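You operate a simulated robot arm through the tools that you are given. There is no shell and no other tool.

You are at the controls of a simulated robot arm. One attempt, no reset.

## Task
Put things in order on the counter by the fridge. At the end: the white lunch beaker stands on top of the syrup can; the yellow egg cup stands where the pink rhubarb jar stood; the pink rhubarb jar stands where the orange sponge stood; the red napkin ring stands where the white lunch beaker stood; the orange sponge from the counter by the fridge is on the beige coaster; whatever was shut is shut again. Leave all else as you found it, and nothing knocked over.

The check looks at the end state, three seconds after you hand in, the way a careful person would. Anything else that was tipped, shoved, dropped, spilled or broken makes it a failure. Flat cloth is picked up by pressing the open fingertips on it (5 to 10 N) and closing them slowly along it; thin cloth reads only 2 to 8 mm in the jaws.

## Robot
A 5-joint arm with a two-finger parallel gripper, fixed in place. Base frame: the origin is at the foot of the arm, x ahead of it, y to its left, z up; the work surface is at about z = 0. Lengths are in cm, angles in degrees, forces in N, time in s.
With the tool pointing down near the work surface it reaches from about 26 to 68 cm from the base axis. Its first joint turns from -66.0 to 66.0 degrees. The tool tilts only in the upright plane through the base axis and itself; it spins freely about its own axis. Payload 2.9 kg.
The TCP is the grasp point between the finger pads, 3 cm short of the fingertips. In the tool frame z runs along the fingers and y along their closing line. Largest opening 11 cm; finger width 2, thickness 1; the body of the gripper, 4.8 by 11.2 cm, starts 5.5 cm behind the TCP.
Orientation is that of the tool frame in the base frame, as a unit quaternion [x, y, z, w]. With the fingers straight down and closing along the base's y, the tool's x points along the base's -x, its y along +y and its z along -z.

## Interface
- The arm moves only by the tool move_arm. Its argument "plan" is a list of rows, each a list of 6 numbers: the shift along the base's x, y, z in units of 20 mm (1.0 is 20 mm), then the turn, a rotation vector about the base's x, y, z in units of 8 degrees (1.0 is 8 degrees). In form: [[dx, dy, dz, ax, ay, az], ...]. A call has 1 to 20 rows; each row shifts and turns the commanded pose from where the row before left it. "jaw" is the closure, from 0 (fully open) to 1 (shut), set as the call begins (left out, the last holds). A call with a number of a shift or a turn outside -1 to 1 is refused whole. A row lasts 0.2 s, in which the tool goes at most 5 cm and 8.6 degrees; a call with a longer step from one row to the next is refused whole, and so is a gripper value outside its range. Where a pose cannot be reached the arm comes as near as it can. A force on the tool above 40 N (or 10 N above the force at the start of the call, whichever is more), or a blocked arm, ends the call early, and 0.2 s more pass. Each finger travels about 10.8 cm/s and halts on what it meets, pressing with about 44 N; the grip force reading is that of the motor and also rises with nothing between the fingers. The clock runs only during rows and for 0.2 s after the last one: add rows that do not move to give the fingers time. The reply holds the time, the measured pose of the TCP, the force on the tool along the base axes, the opening and the grip force, in the units named above and with some noise, with the torque about the TCP (base axes, N m) and any sound that the robot's microphone picked up.
- Cameras (640 x 400 px; columns grow to the right, rows downward): "scene" is fixed at [4.32, -45.87, 60.59]; the picture's right is [0.71, -0.70, 0.00], its down [-0.38, -0.39, -0.84] and it looks along [0.59, 0.59, -0.55] (base axes); focal length 335 px, centre (320, 200). "wrist" rides on the gripper at [7.2, 1.7, -10.3] in the tool frame; the picture's right is [-0.23, 0.97, 0.00], its down [-0.76, -0.18, -0.62] and it looks along [-0.61, -0.14, 0.78] (tool axes); focal length 222 px, centre (320, 200).
- snapshot(camera): a new picture of that camera. It takes no simulated time.
- locate(camera, pixels): for up to 12 pixels [column, row] of the newest picture of that camera ("zoom" is the newest enlarged one), the place [x, y, z] in the base frame of the surface seen there, good to about 0.3 cm. It takes no simulated time.
- enlarge(camera, box): a new picture of the part [left, top, right, bottom] of that camera's present view, enlarged. It takes no simulated time.
- finish_job(): hands the job in; it is judged then, once.

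Unless the task says otherwise, let go and move clear before handing in.

The tools are called after "Request:" as name(argument=value, ...) on one line, values as JSON. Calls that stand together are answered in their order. move_arm: Moves the arm, as the interface text tells. Its arguments: {"type":"object","properties":{"plan":{"type":"array"},"jaw":{"type":"number"}},"required":["plan"]} The other tools are called the same way: snapshot (camera) takes a picture; locate (camera, pixels) gives the place of the surface under pixels of a picture; enlarge (camera, box) takes an enlarged picture of a part of a camera's view; finish_job () hands the job in.

At the start:

```text
clock: 0.0
ee_pos: [41.53, 19.53, 31.33]
tcp_rot: [0.0, 1.0, 0.0, 0.0]
force: [-0.5, -0.2, -0.7]
ft_torque: [0.0, -0.03, 0.0]
finger_gap: 11.0
grip_force: 0.0
```

scene: 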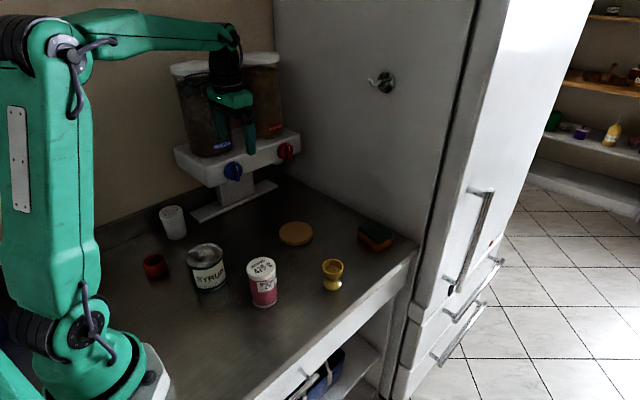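
wrist: 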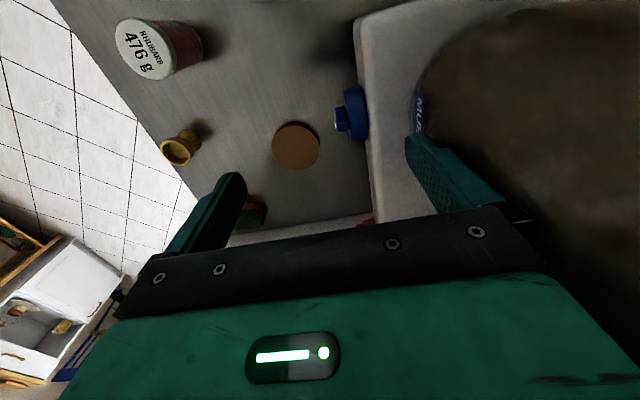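

The scene shows a white beaker (173,222), red ring (155,266), syrup can (206,267), rhubarb jar (262,282), yellow egg cup (332,274), coaster (295,233) and sponge (375,236). I'll enlarge the scene to look closer before I move.

Request:
enlarge(camera="scene", box=[120, 180, 280, 320])

Request:
locate(camera="scene", pixels=[[172, 210], [174, 236], [155, 259], [156, 276], [205, 249], [207, 286], [261, 264], [264, 303], [333, 265], [332, 287], [295, 231], [375, 232]])

```text
2.86 times, centred on (200, 250) of scene
```

zoom: 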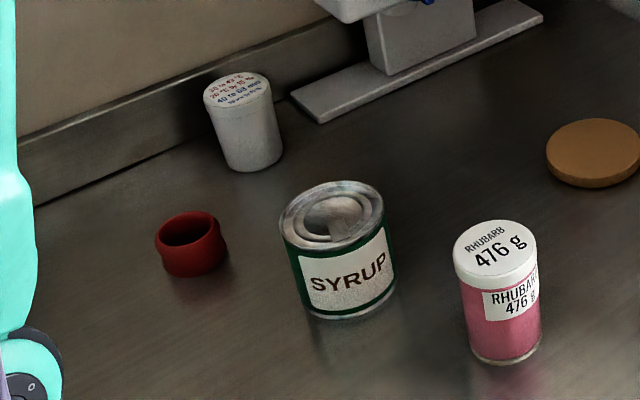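

```text
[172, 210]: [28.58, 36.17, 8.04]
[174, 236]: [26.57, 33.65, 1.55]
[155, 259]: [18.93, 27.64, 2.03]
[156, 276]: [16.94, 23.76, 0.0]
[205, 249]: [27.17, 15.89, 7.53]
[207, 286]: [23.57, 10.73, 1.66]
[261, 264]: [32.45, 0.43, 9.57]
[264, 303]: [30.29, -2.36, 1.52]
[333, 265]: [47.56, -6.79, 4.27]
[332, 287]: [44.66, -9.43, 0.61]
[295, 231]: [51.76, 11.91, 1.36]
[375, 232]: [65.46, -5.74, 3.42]
```

The beaker's lid has text (zoom 240,90), and I need to read it. I'll enlarge that, plus the coaster/sponge/egg cup area.

Request:
enlarge(camera="scene", box=[155, 195, 195, 220])

Request:
enlarge(camera="scene", box=[270, 205, 420, 300])

Request:
enlarge(camera="scene", box=[240, 330, 400, 400])

Request:
enlarge(camera="scene", box=[160, 40, 310, 220])

```text
16.00 times, centred on (175, 208) of scene
```

zoom: 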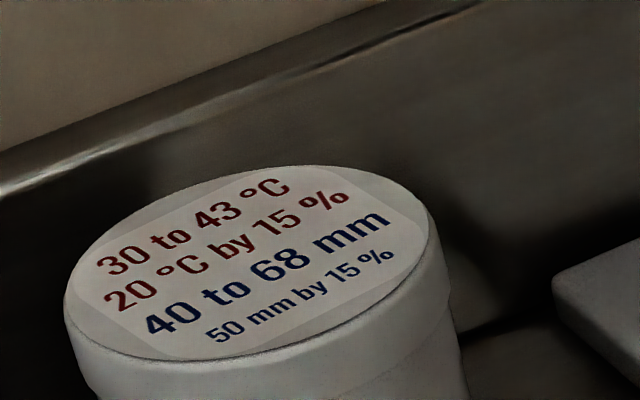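

```text
4.21 times, centred on (345, 252) of scene
```

zoom: 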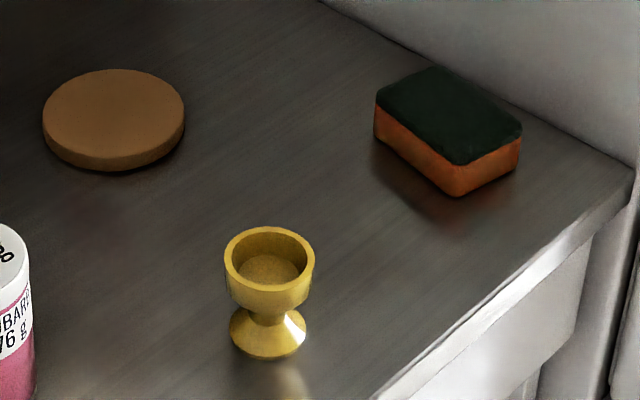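

```text
4.00 times, centred on (320, 365) of scene
```

zoom: 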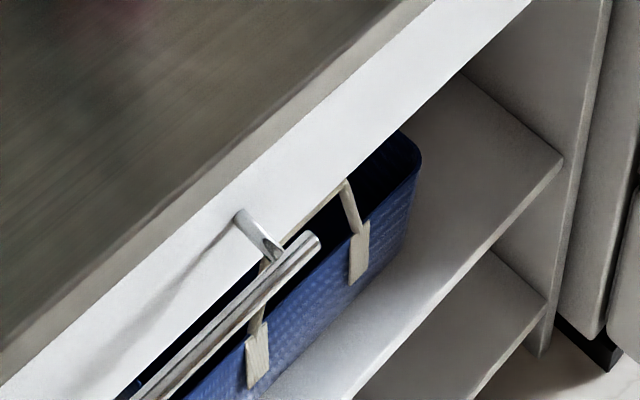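

```text
2.22 times, centred on (235, 130) of scene
```

zoom: 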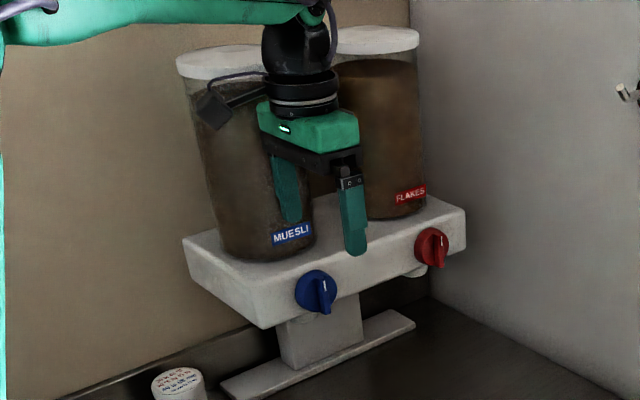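

The label on the beaker is only text, and the sponge (green on top, orange sides) lies beside the fridge wall. Next I'll measure the dispenser, walls and object outlines so I can plan clearances.

Request:
snapshot(camera="scene")

Request:
locate(camera="scene", pixels=[[176, 150], [222, 183], [298, 137], [233, 171], [286, 152], [195, 216], [276, 185], [340, 200], [400, 225], [415, 240], [285, 100], [200, 150]])

Request:
locate(camera="scene", pixels=[[373, 221], [359, 228], [391, 235], [378, 243], [378, 250], [359, 235], [279, 232], [312, 234], [295, 222], [295, 241], [295, 245], [100, 250]])

Request:
locate(camera="scene", pixels=[[161, 211], [183, 209], [172, 206], [172, 214], [186, 255], [222, 252], [205, 244], [205, 258], [205, 251], [248, 267], [275, 264], [261, 259]])

Request:
locate(camera="scene", pixels=[[323, 266], [343, 266], [333, 260], [333, 272], [333, 268], [144, 260], [166, 256], [155, 255], [155, 263], [332, 290], [325, 283], [340, 283]])

```text
taken
```

scene: 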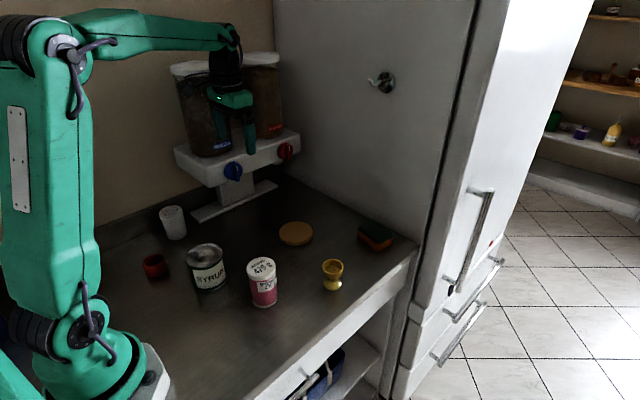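

```text
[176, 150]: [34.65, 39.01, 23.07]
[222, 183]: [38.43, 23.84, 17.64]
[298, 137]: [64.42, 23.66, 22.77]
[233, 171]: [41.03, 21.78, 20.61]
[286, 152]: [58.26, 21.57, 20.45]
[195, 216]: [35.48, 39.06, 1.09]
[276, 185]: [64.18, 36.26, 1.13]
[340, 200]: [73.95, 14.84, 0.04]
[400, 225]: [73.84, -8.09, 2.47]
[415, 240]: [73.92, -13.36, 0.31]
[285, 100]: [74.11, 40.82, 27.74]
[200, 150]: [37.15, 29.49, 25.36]
```

```text
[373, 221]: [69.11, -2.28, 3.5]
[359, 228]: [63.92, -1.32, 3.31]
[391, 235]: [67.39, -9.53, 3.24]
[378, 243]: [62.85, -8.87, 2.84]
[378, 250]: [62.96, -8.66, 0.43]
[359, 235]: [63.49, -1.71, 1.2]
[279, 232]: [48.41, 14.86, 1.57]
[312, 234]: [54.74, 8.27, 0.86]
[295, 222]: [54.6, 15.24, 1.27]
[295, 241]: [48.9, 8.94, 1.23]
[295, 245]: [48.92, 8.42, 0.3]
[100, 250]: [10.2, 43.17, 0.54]
```

```text
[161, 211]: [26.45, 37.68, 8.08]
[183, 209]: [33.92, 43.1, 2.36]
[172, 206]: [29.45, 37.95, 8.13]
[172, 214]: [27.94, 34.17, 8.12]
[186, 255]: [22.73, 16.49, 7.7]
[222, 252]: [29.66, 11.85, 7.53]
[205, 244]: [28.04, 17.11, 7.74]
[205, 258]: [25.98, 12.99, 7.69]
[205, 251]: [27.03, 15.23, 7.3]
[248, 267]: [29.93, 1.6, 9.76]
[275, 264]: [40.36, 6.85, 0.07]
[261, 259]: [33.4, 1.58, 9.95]
```

```text
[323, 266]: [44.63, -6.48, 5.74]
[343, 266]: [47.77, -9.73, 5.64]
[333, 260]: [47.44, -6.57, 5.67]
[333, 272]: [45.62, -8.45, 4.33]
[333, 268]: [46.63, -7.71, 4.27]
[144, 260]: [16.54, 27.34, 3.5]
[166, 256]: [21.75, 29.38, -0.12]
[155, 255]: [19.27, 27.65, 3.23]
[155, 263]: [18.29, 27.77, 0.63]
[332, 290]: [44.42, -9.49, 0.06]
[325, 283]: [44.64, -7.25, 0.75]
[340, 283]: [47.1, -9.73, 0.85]
```

The dispenser front edge is near y≈23.7 with its underside at z≈17.6, and the fridge side is at x≈73.9. I'll enlarge the can top, beaker, jar and ring to get exact centres.

Request:
enlarge(camera="scene", box=[180, 235, 236, 295])

Request:
locate(camera="zoom", pixels=[[320, 100], [320, 200], [320, 150], [140, 150], [400, 150], [250, 120], [250, 180], [200, 300]])

```text
6.67 times, centred on (208, 265) of scene
```

zoom: 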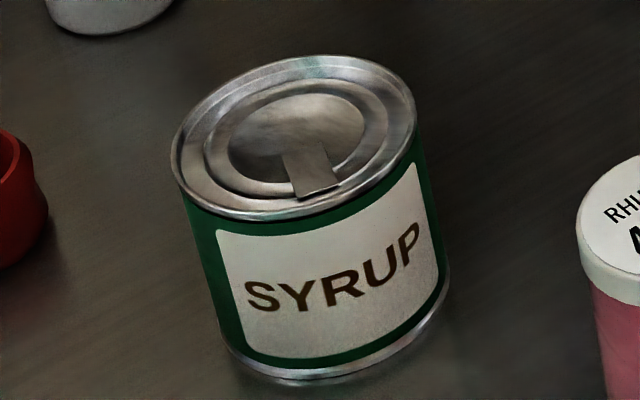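

```text
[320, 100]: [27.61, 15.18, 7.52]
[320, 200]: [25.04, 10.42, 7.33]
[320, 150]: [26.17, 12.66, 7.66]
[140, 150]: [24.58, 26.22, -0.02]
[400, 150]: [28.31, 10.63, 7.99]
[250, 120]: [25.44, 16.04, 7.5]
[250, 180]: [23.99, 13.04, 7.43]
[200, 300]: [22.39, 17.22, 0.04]
```

The can's rim ellipse spans zoom (172,155) to (416,115), centred near (294,137). I'll locate the centre and rim points in this zoom.

Request:
locate(camera="zoom", pixels=[[294, 137], [177, 160], [412, 112], [330, 59], [258, 214], [205, 90], [380, 185], [300, 120], [310, 175], [215, 140], [375, 125], [294, 68]])

Request:
enlarge(camera="scene", box=[152, 198, 196, 244])

Request:
locate(camera="zoom", pixels=[[320, 200], [320, 100], [320, 300]])

```text
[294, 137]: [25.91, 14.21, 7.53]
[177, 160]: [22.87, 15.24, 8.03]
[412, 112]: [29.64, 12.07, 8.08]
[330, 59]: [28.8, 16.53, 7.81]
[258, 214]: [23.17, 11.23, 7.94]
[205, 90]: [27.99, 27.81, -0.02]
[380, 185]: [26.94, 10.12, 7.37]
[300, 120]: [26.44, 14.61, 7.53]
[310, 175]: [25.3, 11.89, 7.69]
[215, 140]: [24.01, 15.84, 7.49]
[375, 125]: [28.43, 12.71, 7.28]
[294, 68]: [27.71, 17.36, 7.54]
```

```text
8.70 times, centred on (174, 221) of scene
```

zoom: 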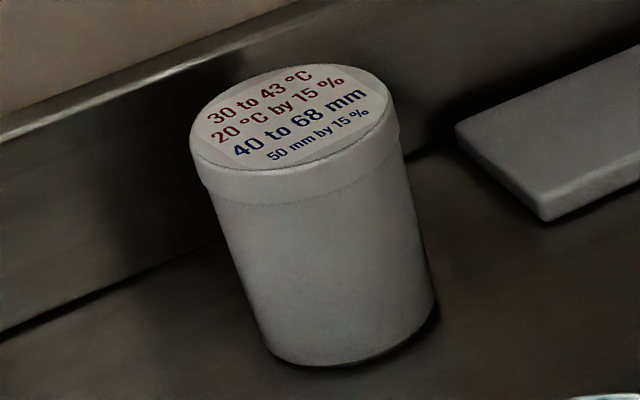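

```text
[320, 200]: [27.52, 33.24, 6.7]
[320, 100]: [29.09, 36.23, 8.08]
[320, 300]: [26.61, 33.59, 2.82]
```

The beaker's lid ellipse spans zoom (191,135) to (398,105), and its foot runs from (270,350) to (438,300). I'll locate these edges, then do the same for jar, egg cup and ring.

Request:
locate(camera="zoom", pixels=[[194, 140], [394, 105], [310, 66], [265, 165], [293, 118], [272, 352], [340, 362], [435, 300], [400, 345], [200, 178], [410, 190], [240, 260]])

Request:
enlarge(camera="scene", box=[236, 252, 292, 312])

Request:
locate(camera="zoom", pixels=[[320, 200], [280, 100], [320, 300]])

```text
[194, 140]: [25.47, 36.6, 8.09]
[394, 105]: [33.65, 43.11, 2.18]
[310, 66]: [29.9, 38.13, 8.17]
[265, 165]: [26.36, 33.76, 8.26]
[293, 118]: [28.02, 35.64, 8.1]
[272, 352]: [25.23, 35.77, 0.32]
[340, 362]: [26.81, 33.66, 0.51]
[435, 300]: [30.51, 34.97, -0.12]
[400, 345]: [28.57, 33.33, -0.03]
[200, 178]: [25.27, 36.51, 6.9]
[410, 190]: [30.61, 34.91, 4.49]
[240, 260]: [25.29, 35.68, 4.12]
```

```text
6.67 times, centred on (264, 282) of scene
```

zoom: 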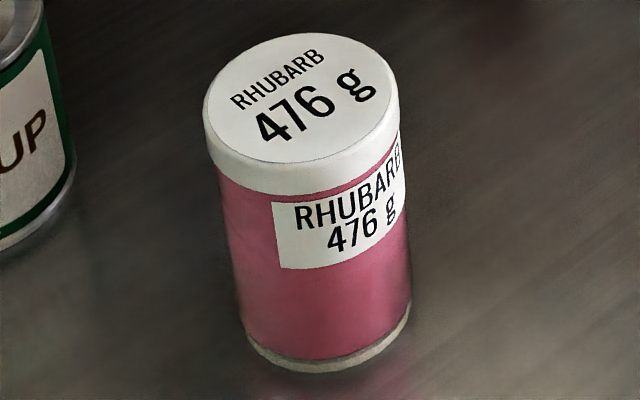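

```text
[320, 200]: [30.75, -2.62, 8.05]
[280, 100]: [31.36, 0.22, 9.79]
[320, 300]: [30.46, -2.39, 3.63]
```

The jar lid ellipse spans zoom (205,110) to (395,90). I'll locate its edges, then the egg cup and ring in turn.

Request:
locate(camera="zoom", pixels=[[207, 110], [392, 85], [320, 35], [275, 160], [299, 99], [220, 200], [245, 340], [408, 310], [330, 372], [225, 240], [405, 240], [210, 150]])

Request:
enlarge(camera="scene", box=[312, 250, 352, 300])

Request:
locate(camera="zoom", pixels=[[320, 200], [320, 100], [320, 300]])

```text
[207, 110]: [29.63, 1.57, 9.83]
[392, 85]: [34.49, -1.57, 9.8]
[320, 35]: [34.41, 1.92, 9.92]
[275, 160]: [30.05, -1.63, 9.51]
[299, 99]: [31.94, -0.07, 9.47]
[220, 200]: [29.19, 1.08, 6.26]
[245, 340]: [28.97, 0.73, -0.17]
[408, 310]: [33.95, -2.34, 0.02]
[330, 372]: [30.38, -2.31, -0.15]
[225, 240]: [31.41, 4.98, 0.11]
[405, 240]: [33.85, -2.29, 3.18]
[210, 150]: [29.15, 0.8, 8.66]
```

```text
8.00 times, centred on (332, 275) of scene
```

zoom: 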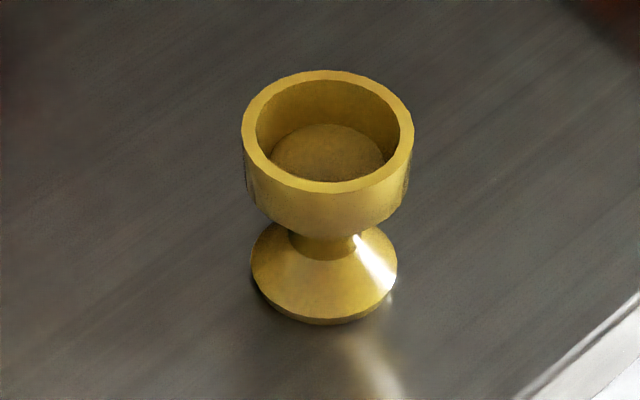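

```text
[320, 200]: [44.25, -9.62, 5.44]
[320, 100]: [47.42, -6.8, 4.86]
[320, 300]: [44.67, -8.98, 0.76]
```

The egg cup rim spans zoom (243,130) to (413,130) and the foot runs from (250,265) to (397,265). I'll locate those, then the ring.

Request:
locate(camera="zoom", pixels=[[247, 130], [408, 135], [330, 74], [322, 188], [252, 270], [395, 270], [322, 322], [250, 180], [400, 200], [290, 225], [350, 245], [325, 155]])

Request:
enlarge(camera="scene", box=[135, 245, 175, 285])

Request:
locate(camera="zoom", pixels=[[320, 200], [320, 100], [320, 300]])

```text
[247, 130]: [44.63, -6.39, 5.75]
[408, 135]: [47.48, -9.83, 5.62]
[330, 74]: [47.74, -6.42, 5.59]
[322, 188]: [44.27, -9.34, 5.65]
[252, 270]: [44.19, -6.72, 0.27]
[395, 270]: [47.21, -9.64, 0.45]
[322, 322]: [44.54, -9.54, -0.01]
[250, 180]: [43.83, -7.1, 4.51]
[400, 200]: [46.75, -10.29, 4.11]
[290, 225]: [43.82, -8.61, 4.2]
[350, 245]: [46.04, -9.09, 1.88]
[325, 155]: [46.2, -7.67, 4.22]
```

```text
10.00 times, centred on (155, 265) of scene
```

zoom: 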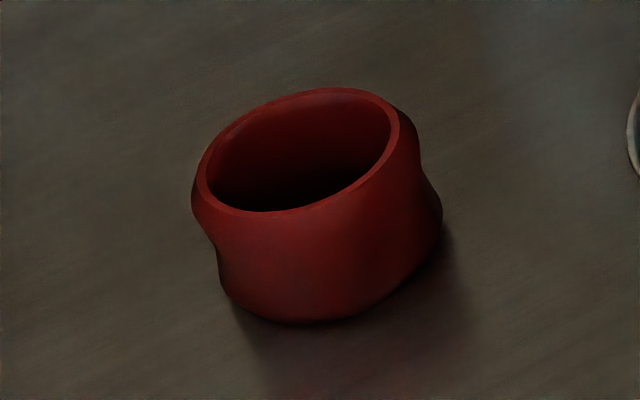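

```text
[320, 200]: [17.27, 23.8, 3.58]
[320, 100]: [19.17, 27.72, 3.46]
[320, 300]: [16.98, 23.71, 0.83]
```

The ring's top rim spans zoom (196,190) to (398,120). I'll locate those edges.

Request:
locate(camera="zoom", pixels=[[199, 190], [395, 125], [330, 91], [265, 211], [222, 280], [440, 210], [300, 322], [193, 210], [418, 160], [380, 305]])

```text
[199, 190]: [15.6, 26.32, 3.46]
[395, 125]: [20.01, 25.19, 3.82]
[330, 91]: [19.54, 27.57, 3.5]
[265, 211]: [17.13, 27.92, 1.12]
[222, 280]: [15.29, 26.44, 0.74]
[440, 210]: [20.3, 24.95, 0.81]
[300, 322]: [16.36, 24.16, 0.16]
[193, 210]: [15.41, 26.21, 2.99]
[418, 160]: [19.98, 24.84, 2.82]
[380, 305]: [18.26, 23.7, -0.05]
```

The ring is about 5 cm across, centred near (17.9,25.7), and the sponge is centred near (65.8,-5.5), turned about 10°. I'll move clear of the dispenser and hover over the sponge, with the jaws lined up along its long side.

Request:
move_arm(plan=[[0, -1, 0, 0, 0, 0], [0, -1, 0, 0, 0, 0], [0, -1, 0, 0, 0, 0], [0.933, -0.732, -0.59, 0, 0, -0.096], [0.933, -0.732, -0.59, 0, 0, -0.096], [0.933, -0.732, -0.59, 0, 0, -0.096], [0.933, -0.732, -0.59, 0, 0, -0.096], [0.933, -0.732, -0.59, 0, 0, -0.096], [0.933, -0.732, -0.59, 0, 0, -0.096], [0.933, -0.732, -0.59, 0, 0, -0.096], [0.933, -0.732, -0.59, 0, 0, -0.096], [0.933, -0.732, -0.59, 0, 0, -0.096], [0.933, -0.732, -0.59, 0, 0, -0.096], [0.933, -0.732, -0.59, 0, 0, -0.096], [0.933, -0.732, -0.59, 0, 0, -0.096], [0.933, -0.732, -0.59, 0, 0, -0.096], [0, 0, 0, 0, 0, 0]], jaw=0)

Request:
snapshot(camera="wrist")

Request:
snapshot(camera="scene")

```text
clock: 3.6
ee_pos: [65.84, -5.49, 16.04]
tcp_rot: [0.089, 0.996, 0.0, -0.001]
force: [0.5, 0.0, -0.4]
ft_torque: [0.01, 0.0, -0.01]
finger_gap: 10.98
grip_force: 0.0
```

```text
taken
```

wrist: 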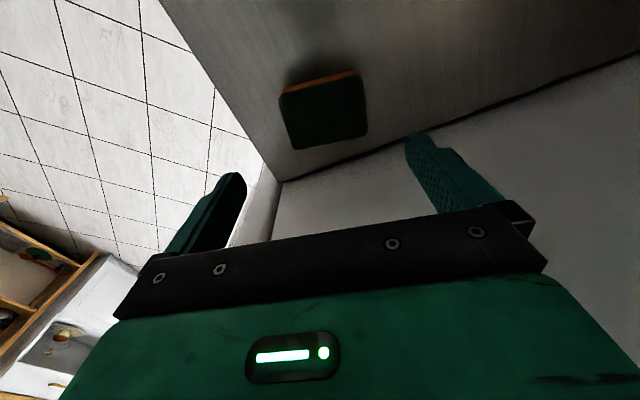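

```text
taken
```

scene: 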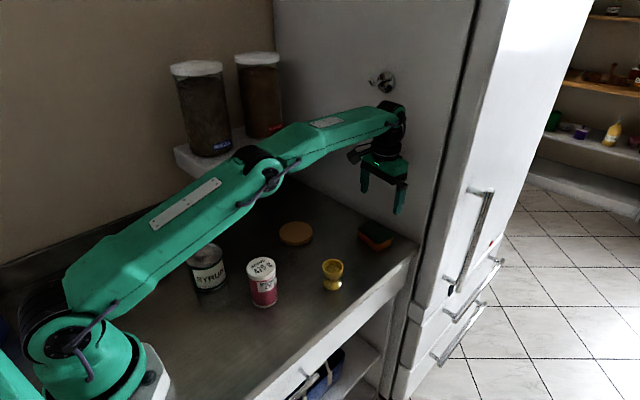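

The tool hovers as commanded, and the wrist view shows the sponge top at (281,95),(359,77),(367,133),(295,149). I'll locate its corners.

Request:
locate(camera="wrist", pixels=[[284, 97], [358, 80], [364, 131], [297, 146], [324, 113], [282, 90], [356, 70], [340, 165], [250, 180], [325, 75]])

Request:
enlarge(camera="wrist", box=[240, 40, 400, 180])

```text
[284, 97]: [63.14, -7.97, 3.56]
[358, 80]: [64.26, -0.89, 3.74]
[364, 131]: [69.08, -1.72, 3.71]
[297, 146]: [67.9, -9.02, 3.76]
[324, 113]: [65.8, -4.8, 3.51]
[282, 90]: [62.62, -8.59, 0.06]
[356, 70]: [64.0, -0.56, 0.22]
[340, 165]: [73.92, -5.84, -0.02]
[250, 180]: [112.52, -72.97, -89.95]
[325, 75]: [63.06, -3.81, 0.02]
```

```text
2.86 times, centred on (320, 110) of wrist
```

zoom: 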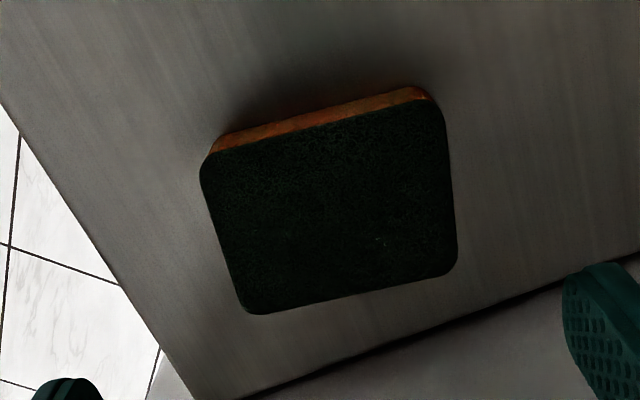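

Wrist and scene agree on the sponge: centre about (65.95,-5.2), roughly 8×5 cm and 3.6 cm high, turned about 9°. I'll descend with the open jaws straddling its long side.

Request:
move_arm(plan=[[0.05, 0.14, 0, 0, 0, 0], [0, 0, -0.889, 0, 0, 0], [0, 0, -0.889, 0, 0, 0], [0, 0, -0.889, 0, 0, 0], [0, 0, -0.889, 0, 0, 0], [0, 0, -0.889, 0, 0, 0], [0, 0, -0.889, 0, 0, 0], [0, 0, -0.886, 0, 0, 0], [0, 0, 0, 0, 0, 0]])

Request:
snapshot(camera="wrist")

Request:
enlarge(camera="scene", box=[320, 150, 440, 260])

```text
clock: 5.6
ee_pos: [65.79, -5.08, 3.54]
tcp_rot: [0.088, 0.996, 0.0, 0.0]
force: [-0.6, 0.4, 0.5]
ft_torque: [-0.02, 0.0, -0.01]
finger_gap: 11.0
grip_force: 0.0
```

```text
taken
```

wrist: 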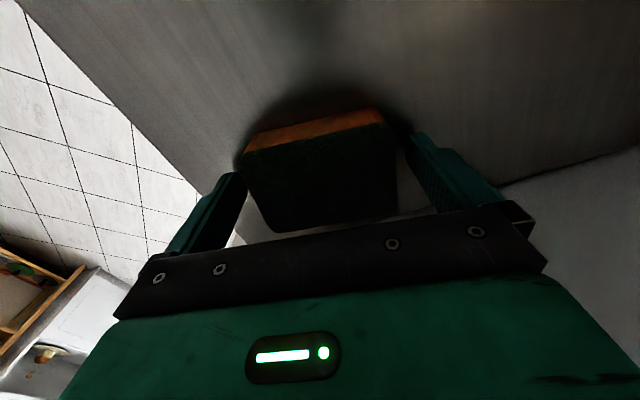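

```text
3.64 times, centred on (380, 205) of scene
```

zoom: 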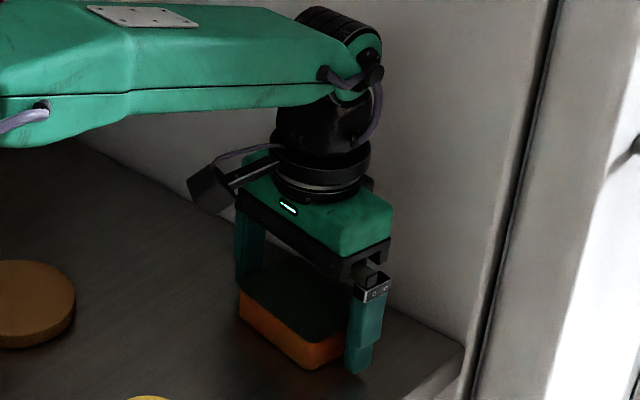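

The fingers straddle the sponge (wrist 240–393 between the finger pads) with no contact force. I'll close gently to about 7 cm and read the grip.

Request:
move_arm(plan=[[0, 0, 0, 0, 0, 0], [0, 0, 0, 0, 0, 0], [0, 0, 0, 0, 0, 0]], jaw=0.36)

Request:
snapshot(camera="wrist")

```text
clock: 6.4
ee_pos: [65.75, -5.15, 3.63]
tcp_rot: [0.088, 0.996, -0.001, -0.001]
force: [-0.3, 0.5, -0.7]
ft_torque: [0.0, 0.0, -0.03]
finger_gap: 8.33
grip_force: 44.5
```

```text
taken
```

wrist: 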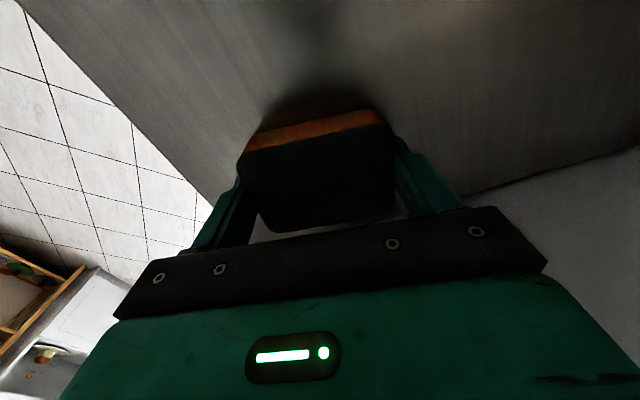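

The grip is firm: 8.33 cm gap and 44 N, and the sponge isn't squashed. I'll lift it and carry it to hover over the coaster.

Request:
move_arm(plan=[[0, 0, 0.5, 0, 0, 0], [0, 0, 0.9, 0, 0, 0], [0, 0, 0.9, 0, 0, 0], [0, 0, 0.9, 0, 0, 0], [-0.712, 0.852, 0.1, 0, 0, 0], [-0.712, 0.852, 0.1, 0, 0, 0], [-0.712, 0.852, 0.1, 0, 0, 0], [-0.712, 0.852, 0.1, 0, 0, 0], [-0.712, 0.852, 0.1, 0, 0, 0], [-0.712, 0.852, 0.1, 0, 0, 0], [-0.712, 0.852, 0.1, 0, 0, 0], [-0.712, 0.852, 0.1, 0, 0, 0], [-0.712, 0.852, 0.1, 0, 0, 0], [-0.712, 0.852, 0.1, 0, 0, 0], [0, 0, 0, 0, 0, 0]])

Request:
snapshot(camera="wrist")

Request:
enlarge(camera="scene", box=[230, 140, 410, 270])

```text
clock: 9.6
ee_pos: [51.66, 11.99, 11.8]
tcp_rot: [0.087, 0.996, 0.0, 0.0]
force: [-0.2, 0.3, -0.3]
ft_torque: [0.01, 0.0, 0.02]
finger_gap: 8.3
grip_force: 44.0
```

```text
taken
```

wrist: 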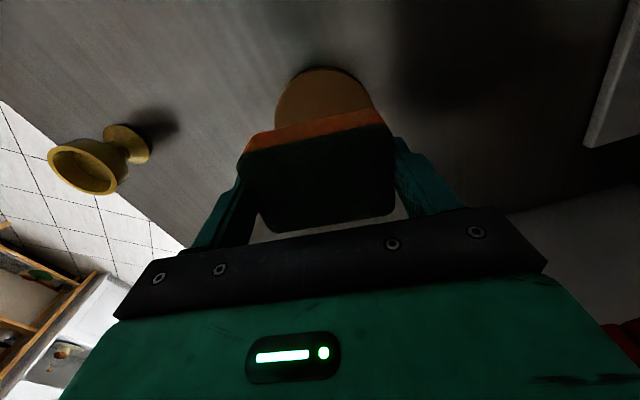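

```text
3.08 times, centred on (320, 205) of scene
```

zoom: 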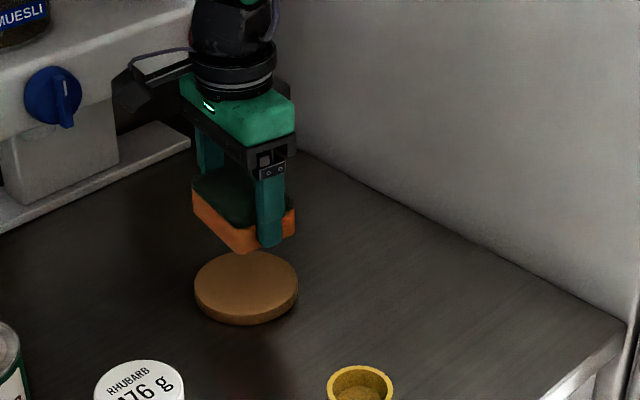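

The coaster shows in the zoom, spanning (195,288) to (298,283), so I'll locate its rim once more before lowering. In the wrist view the sponge hangs level over it.

Request:
locate(camera="zoom", pixels=[[197, 286], [296, 281], [246, 316], [275, 254], [246, 284], [215, 305], [285, 305], [262, 252]])

Request:
locate(camera="wrist", pixels=[[279, 112], [320, 72], [366, 100], [290, 85], [350, 78], [248, 150], [388, 130], [374, 112]])

```text
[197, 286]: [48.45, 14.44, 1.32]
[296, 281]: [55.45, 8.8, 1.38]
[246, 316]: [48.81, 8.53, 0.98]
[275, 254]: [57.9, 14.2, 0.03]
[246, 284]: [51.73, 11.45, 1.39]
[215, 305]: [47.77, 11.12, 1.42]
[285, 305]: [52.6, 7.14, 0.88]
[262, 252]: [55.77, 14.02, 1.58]
```

```text
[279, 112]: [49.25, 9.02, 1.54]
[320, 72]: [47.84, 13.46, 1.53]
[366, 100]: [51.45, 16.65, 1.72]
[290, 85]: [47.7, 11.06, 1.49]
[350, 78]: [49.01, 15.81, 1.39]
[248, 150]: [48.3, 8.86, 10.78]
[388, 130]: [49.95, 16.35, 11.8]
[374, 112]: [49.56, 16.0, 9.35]
```

The coaster fits a circle centred near (51.9,12.1) with its top at z≈1.4, and the sponge sits centred on the TCP. I'll lower it until it just touches.

Request:
move_arm(plan=[[0.06, 0.02, -0.6, 0, 0, 0], [0.06, 0.02, -0.6, 0, 0, 0], [0, 0, -0.6, 0, 0, 0], [0, 0, -0.6, 0, 0, 0], [0, 0, -0.5, 0, 0, 0], [0, 0, -0.25, 0, 0, 0], [0, 0, -0.1, 0, 0, 0], [0, 0, -0.1, 0, 0, 0], [0, 0, 0, 0, 0, 0]])

Request:
enlarge(camera="scene", box=[230, 140, 410, 270])

```text
clock: 11.6
ee_pos: [51.74, 11.96, 5.31]
tcp_rot: [0.089, 0.996, -0.001, 0.001]
force: [0.8, 0.5, -0.3]
ft_torque: [-0.01, 0.02, -0.02]
finger_gap: 8.33
grip_force: 43.9
```

```text
3.08 times, centred on (320, 205) of scene
```

zoom: 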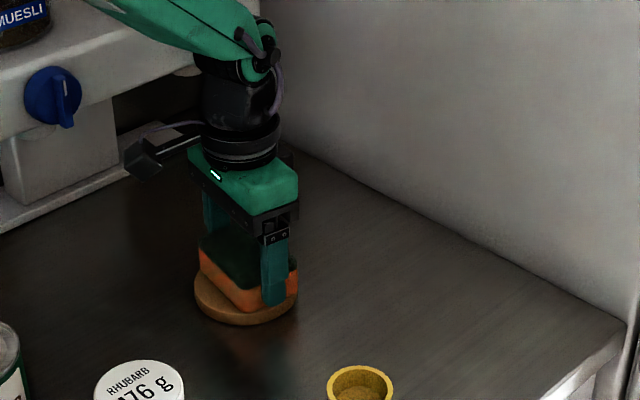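

There's no contact force yet at z=5.31. I'll lower in small steps of 1 mm or so until I feel the coaster.

Request:
move_arm(plan=[[0, 0, -0.06, 0, 0, 0], [0, 0, -0.06, 0, 0, 0], [0, 0, 0, 0, 0, 0]])

```text
clock: 12.4
ee_pos: [51.8, 11.95, 5.12]
tcp_rot: [0.087, 0.996, 0.001, 0.001]
force: [-1.8, -0.6, 7.1]
ft_torque: [-0.02, 0.05, 0.03]
finger_gap: 8.32
grip_force: 44.1
```

A 7 N upward force shows the sponge is seated on the coaster. I'll open the jaws and rise straight up.

Request:
move_arm(plan=[[0, 0, 0, 0, 0, 0], [0, 0, 0, 0, 0, 0], [0, 0, 0.3, 0, 0, 0], [0, 0, 0.7, 0, 0, 0], [0, 0, 0.8, 0, 0, 0], [0, 0, 1, 0, 0, 0], [0, 0, 1, 0, 0, 0], [0, 0, 1, 0, 0, 0], [0, 0, 1, 0, 0, 0]], jaw=0.05)

Request:
snapshot(camera="wrist")

Request:
enlarge(camera="scene", box=[230, 180, 410, 310])

```text
clock: 14.4
ee_pos: [51.78, 11.84, 16.59]
tcp_rot: [0.088, 0.996, 0.0, 0.0]
force: [-0.2, -0.5, 0.4]
ft_torque: [0.05, 0.0, 0.0]
finger_gap: 10.46
grip_force: 0.0
```

```text
taken
```

wrist: 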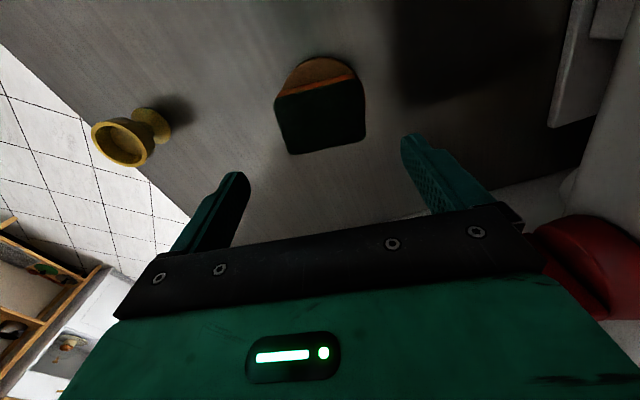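

```text
3.08 times, centred on (320, 245) of scene
```

zoom: 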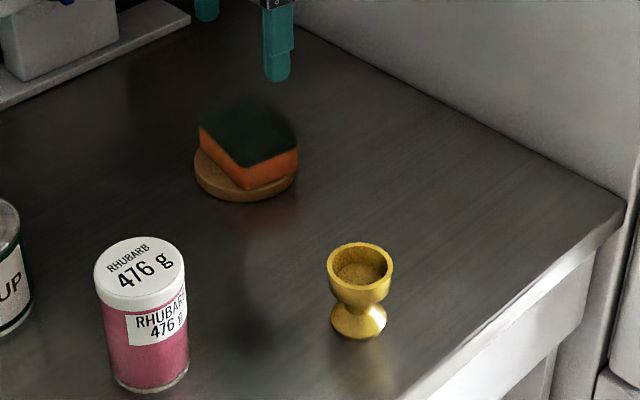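

The sponge rests on the coaster, maybe slightly towards +x. I'll check corner positions to decide whether it is centred well enough.

Request:
locate(camera="wrist", pixels=[[278, 98], [352, 82], [364, 136], [292, 150], [321, 116], [318, 60], [292, 75], [345, 67]])

Request:
locate(camera="zoom", pixels=[[201, 128], [246, 163], [296, 143], [245, 107], [198, 160], [297, 170], [235, 195], [276, 190], [246, 187], [298, 175]])

Request:
enlarge(camera="scene", box=[270, 200, 330, 250])

```text
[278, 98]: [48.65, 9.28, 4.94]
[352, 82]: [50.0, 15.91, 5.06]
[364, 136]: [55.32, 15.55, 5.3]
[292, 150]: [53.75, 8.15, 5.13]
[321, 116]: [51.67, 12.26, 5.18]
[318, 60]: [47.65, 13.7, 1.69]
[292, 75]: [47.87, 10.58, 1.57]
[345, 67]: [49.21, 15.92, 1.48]
```

```text
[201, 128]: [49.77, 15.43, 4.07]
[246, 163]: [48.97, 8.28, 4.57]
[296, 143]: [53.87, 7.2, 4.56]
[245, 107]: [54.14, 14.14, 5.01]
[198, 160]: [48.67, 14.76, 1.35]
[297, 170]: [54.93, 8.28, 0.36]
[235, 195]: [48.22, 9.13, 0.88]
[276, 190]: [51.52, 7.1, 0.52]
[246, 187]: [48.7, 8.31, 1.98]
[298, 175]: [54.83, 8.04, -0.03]
```

```text
8.00 times, centred on (300, 225) of scene
```

zoom: 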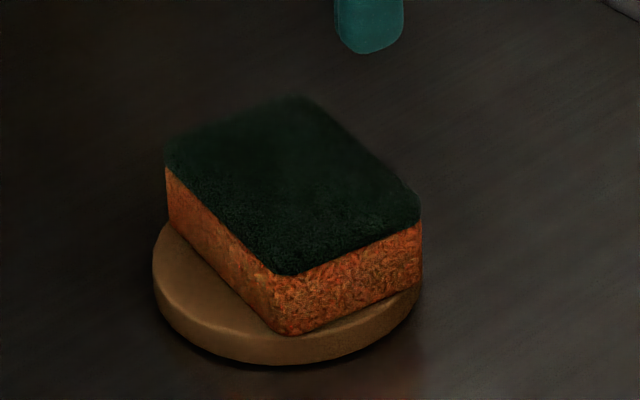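

The sponge is centred on the coaster to within about 0.3 cm, so that part is done. Next I'll hover over the rhubarb jar at (32,0) with the wrist turned back straight.

Request:
move_arm(plan=[[-0.98, -0.595, 0.03, 0, 0, 0.125], [-0.98, -0.595, 0.03, 0, 0, 0.125], [-0.98, -0.595, 0.03, 0, 0, 0.125], [-0.98, -0.595, 0.03, 0, 0, 0.125], [-0.98, -0.595, 0.03, 0, 0, 0.125], [-0.98, -0.595, 0.03, 0, 0, 0.125], [-0.98, -0.595, 0.03, 0, 0, 0.125], [-0.98, -0.595, 0.03, 0, 0, 0.125], [-0.98, -0.595, 0.03, 0, 0, 0.125], [-0.98, -0.595, 0.03, 0, 0, 0.125], [0, 0, 0, 0, 0, 0], [0, 0, 0, 0, 0, 0]], jaw=0)

Request:
snapshot(camera="wrist")

Request:
snapshot(camera="scene")

```text
clock: 17.0
ee_pos: [32.32, 0.05, 17.17]
tcp_rot: [0.0, 1.0, 0.0, 0.001]
force: [0.1, 0.6, 0.1]
ft_torque: [0.03, 0.02, 0.02]
finger_gap: 11.01
grip_force: 0.0
```

```text
taken
```

wrist: 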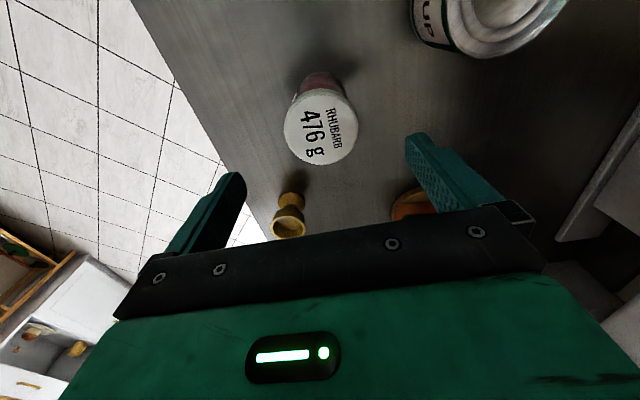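

```text
taken
```

scene: 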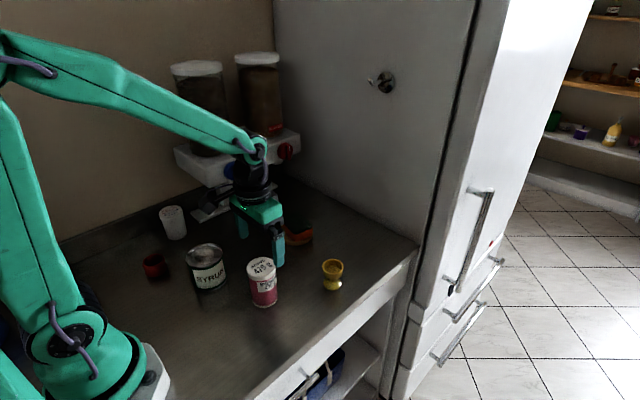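

The wrist view shows the jar lid from (284,130) to (358,125), roughly below the TCP. I'll locate lid edges and the jar's foot, and get the egg cup too while it's visible.

Request:
locate(camera="wrist", pixels=[[287, 130], [355, 125], [318, 95], [324, 163], [321, 129], [300, 155], [345, 105], [297, 92], [342, 86], [318, 72], [288, 222], [292, 197]])

Request:
enlarge(camera="wrist", box=[260, 60, 380, 180])

```text
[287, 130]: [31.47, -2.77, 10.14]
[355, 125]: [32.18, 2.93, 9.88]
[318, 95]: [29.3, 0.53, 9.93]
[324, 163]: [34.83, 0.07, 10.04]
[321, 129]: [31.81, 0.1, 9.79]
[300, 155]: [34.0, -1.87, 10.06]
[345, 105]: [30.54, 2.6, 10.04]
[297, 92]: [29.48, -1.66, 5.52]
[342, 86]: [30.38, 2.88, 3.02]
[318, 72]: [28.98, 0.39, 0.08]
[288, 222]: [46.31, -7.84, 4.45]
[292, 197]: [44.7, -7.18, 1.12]
```

```text
3.33 times, centred on (320, 120) of wrist
```

zoom: 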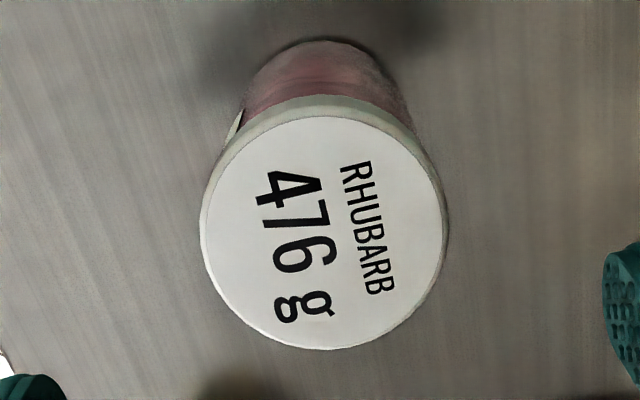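

The jar's centre comes out at (31.95,0.1), 5.8 cm across and 10 cm tall, with no lid misfit. I'll descend so the pads take the jar's body and the palm stays above the lid.

Request:
move_arm(plan=[[-0.17, 0.05, 0, 0, 0, 0], [0, 0, -0.9, 0, 0, 0], [0, 0, -0.9, 0, 0, 0], [0, 0, -0.9, 0, 0, 0], [0, 0, -0.9, 0, 0, 0], [0, 0, -0.9, 0, 0, 0], [0, 0, -0.8, 0, 0, 0], [0, 0, -0.4, 0, 0, 0], [0, 0, 0, 0, 0, 0]])

Request:
enlarge(camera="scene", box=[200, 180, 340, 320])

Request:
snapshot(camera="wrist")

```text
clock: 19.0
ee_pos: [31.89, 0.25, 5.81]
tcp_rot: [0.001, 1.0, 0.0, 0.0]
force: [-0.4, -0.8, 0.6]
ft_torque: [-0.01, 0.01, -0.01]
finger_gap: 10.98
grip_force: 0.2
```

```text
2.86 times, centred on (270, 250) of scene
```

zoom: 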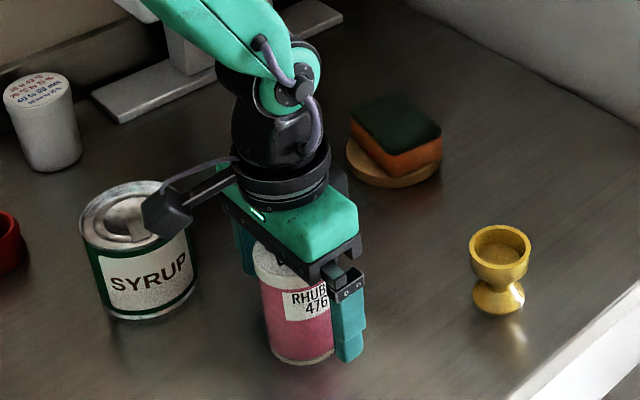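

```text
taken
```

wrist: 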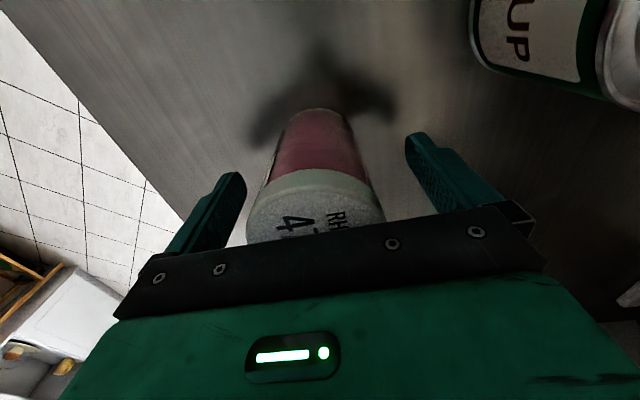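

The jaws straddle the jar, with wrist columns 247–385 clear on both sides. I'll close just short of its width first, then grip.

Request:
move_arm(plan=[[0, 0, 0, 0, 0, 0], [0, 0, 0, 0, 0, 0]], jaw=0.43)

Request:
move_arm(plan=[[0, 0, 0, 0, 0, 0], [0, 0, 0, 0, 0, 0]], jaw=0.52)

Request:
snapshot(camera="wrist")

```text
clock: 19.6
ee_pos: [31.92, 0.37, 5.8]
tcp_rot: [0.001, 1.0, 0.0, 0.0]
force: [-0.3, -1.1, 0.2]
ft_torque: [0.08, 0.0, -0.03]
finger_gap: 6.32
grip_force: 0.6
```

```text
clock: 20.2
ee_pos: [32.02, 0.18, 5.62]
tcp_rot: [0.001, 1.0, -0.001, 0.0]
force: [0.9, 1.2, -1.1]
ft_torque: [0.25, -0.03, -0.01]
finger_gap: 6.12
grip_force: 43.8
```

```text
taken
```

wrist: 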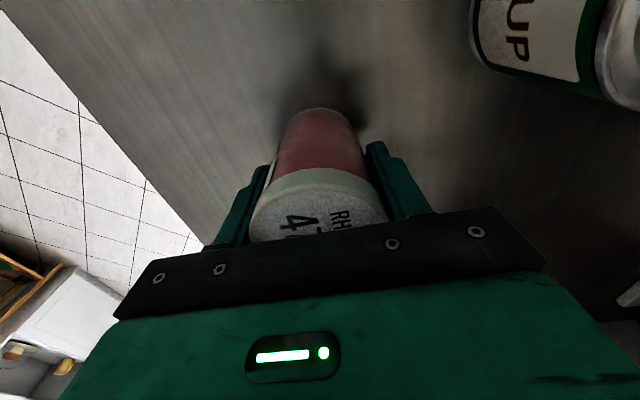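

The jar is gripped at 6.12 cm. I'll lift it only 1 cm at first to see that it rises as one piece.

Request:
move_arm(plan=[[0, 0, 0.25, 0, 0, 0], [0, 0, 0.25, 0, 0, 0], [0, 0, 0.2, 0, 0, 0], [0, 0, 0, 0, 0, 0]])

Request:
enlarge(camera="scene", box=[220, 210, 320, 320])

Request:
snapshot(camera="wrist")

```text
clock: 21.2
ee_pos: [32.07, 0.15, 7.2]
tcp_rot: [0.001, 1.0, 0.0, 0.0]
force: [0.6, 0.8, -4.6]
ft_torque: [0.0, -0.02, 0.02]
finger_gap: 6.13
grip_force: 44.5
```

```text
3.64 times, centred on (270, 265) of scene
```

zoom: 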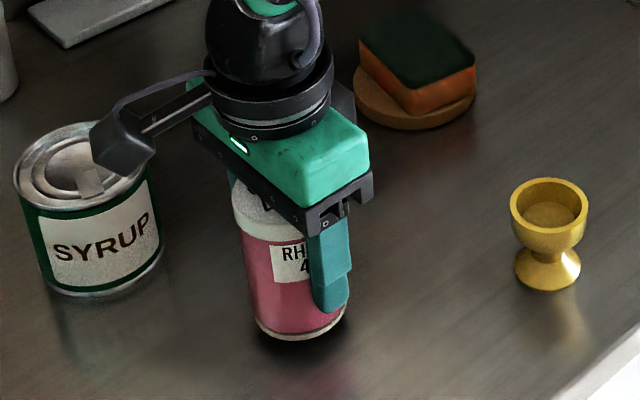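

```text
taken
```

wrist: 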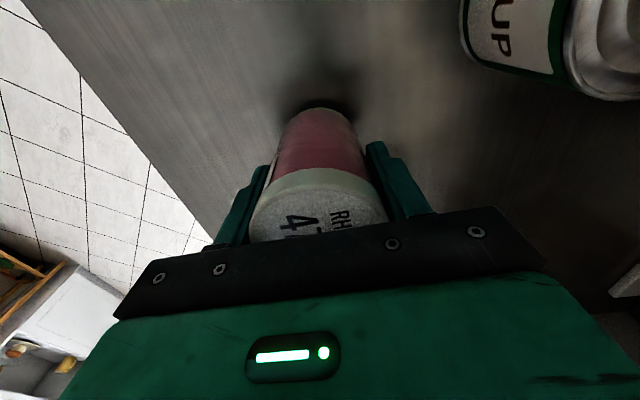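

The whole jar lifted cleanly with 4.6 N of weight and hangs upright. I'll raise it and carry it towards the sponge's old spot, passing above the egg cup's height.

Request:
move_arm(plan=[[0, 0, 0.9, 0, 0, 0], [0, 0, 1, 0, 0, 0], [0, 0, 1, 0, 0, 0], [0.94, -0.147, 0.1, 0, 0, 0], [0.94, -0.147, 0.1, 0, 0, 0], [0.94, -0.147, 0.1, 0, 0, 0], [0.94, -0.147, 0, 0, 0, 0], [0.94, -0.147, 0, 0, 0, 0], [0.94, -0.147, 0, 0, 0, 0], [0.94, -0.147, 0, 0, 0, 0], [0.94, -0.147, 0, 0, 0, 0], [0.94, -0.147, 0, 0, 0, 0], [0.94, -0.147, 0, 0, 0, 0], [0.94, -0.147, 0, 0, 0, 0], [0.94, -0.147, 0, 0, 0, 0], [0.94, -0.147, 0, 0, 0, 0], [0.94, -0.147, 0, 0, 0, 0], [0.94, -0.147, 0, 0, 0, 0], [0.94, -0.147, 0, 0, 0, 0]])

Request:
snapshot(camera="scene")

```text
clock: 25.2
ee_pos: [62.07, -4.52, 13.66]
tcp_rot: [0.001, 1.0, 0.0, 0.0]
force: [-0.2, 0.5, -4.9]
ft_torque: [0.01, 0.0, 0.01]
finger_gap: 6.16
grip_force: 44.4
```

```text
taken
```

scene: 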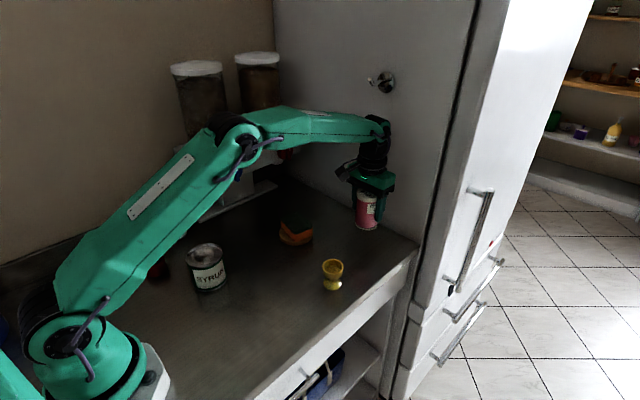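

The jar hangs upright over the counter short of the spot. I'll move the last 3.9 cm and lower it close to the surface.

Request:
move_arm(plan=[[0.97, -0.149, 0, 0, 0, 0], [0.965, -0.148, 0, 0, 0, 0], [0, 0, 0, 0, 0, 0], [0, 0, -0.9, 0, 0, 0], [0, 0, -0.9, 0, 0, 0], [0, 0, -0.9, 0, 0, 0], [0, 0, -0.6, 0, 0, 0], [0, 0, -0.3, 0, 0, 0], [0, 0, -0.15, 0, 0, 0], [0, 0, 0, 0, 0, 0]])

Request:
enlarge(camera="scene", box=[310, 140, 430, 270])

```text
clock: 27.4
ee_pos: [65.92, -5.06, 5.92]
tcp_rot: [0.001, 1.0, 0.0, 0.0]
force: [-0.9, -0.8, -3.8]
ft_torque: [0.04, 0.02, 0.04]
finger_gap: 6.14
grip_force: 44.1
```

```text
3.08 times, centred on (370, 205) of scene
```

zoom: 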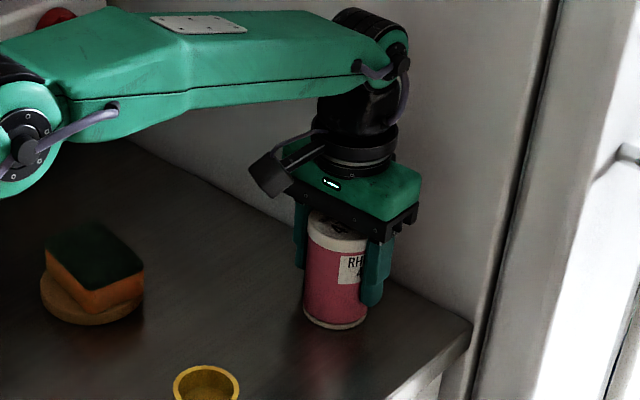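

The jar still hangs free (-3.8 N), about 2 mm above the surface. I'll inch it down until it touches.

Request:
move_arm(plan=[[0, 0, -0.06, 0, 0, 0], [0, 0, -0.06, 0, 0, 0], [0, 0, 0, 0, 0, 0]])

```text
clock: 28.2
ee_pos: [65.92, -5.11, 5.83]
tcp_rot: [0.001, 1.0, 0.0, 0.001]
force: [-0.3, -1.4, -2.0]
ft_torque: [0.0, 0.02, 0.0]
finger_gap: 6.12
grip_force: 43.9
```

The force eased to -2 N, so the jar is beginning to touch. One more small step down.

Request:
move_arm(plan=[[0, 0, -0.05, 0, 0, 0], [0, 0, 0, 0, 0, 0]])

```text
clock: 28.8
ee_pos: [65.95, -5.07, 5.9]
tcp_rot: [0.0, 1.0, 0.0, 0.001]
force: [-6.0, 0.9, 7.6]
ft_torque: [0.34, 0.32, 0.11]
finger_gap: 6.14
grip_force: 44.6
```

Contact shows 7.6 N upward, so the jar stands on the counter. I'll open partly and rise straight up past the lid.

Request:
move_arm(plan=[[0, 0, 0, 0, 0, 0], [0, 0, 0, 0, 0, 0], [0, 0, 0, 0, 0, 0], [0, 0, 0.3, 0, 0, 0], [0, 0, 0.7, 0, 0, 0], [0, 0, 1, 0, 0, 0], [0, 0, 1, 0, 0, 0], [0, 0, 1, 0, 0, 0], [0, 0, 1, 0, 0, 0], [0, 0, 0, 0, 0, 0]], jaw=0.15)

Request:
snapshot(camera="wrist")

Request:
enlarge(camera="scene", box=[310, 170, 430, 270])

```text
clock: 31.0
ee_pos: [65.92, -5.13, 15.87]
tcp_rot: [0.001, 1.0, 0.0, 0.0]
force: [0.0, 0.4, 0.9]
ft_torque: [0.0, 0.03, -0.01]
finger_gap: 9.35
grip_force: 0.0
```

```text
taken
```

wrist: 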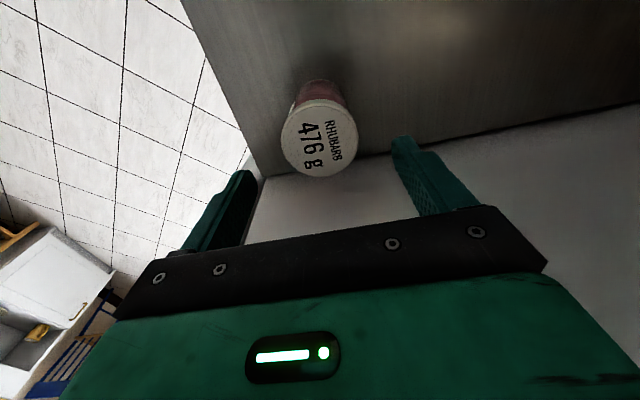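

```text
4.00 times, centred on (370, 220) of scene
```

zoom: 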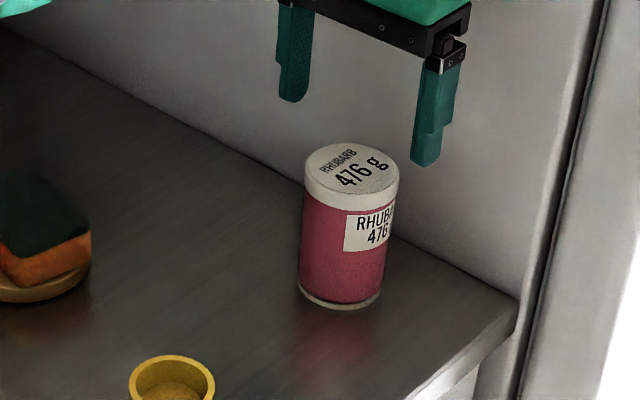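

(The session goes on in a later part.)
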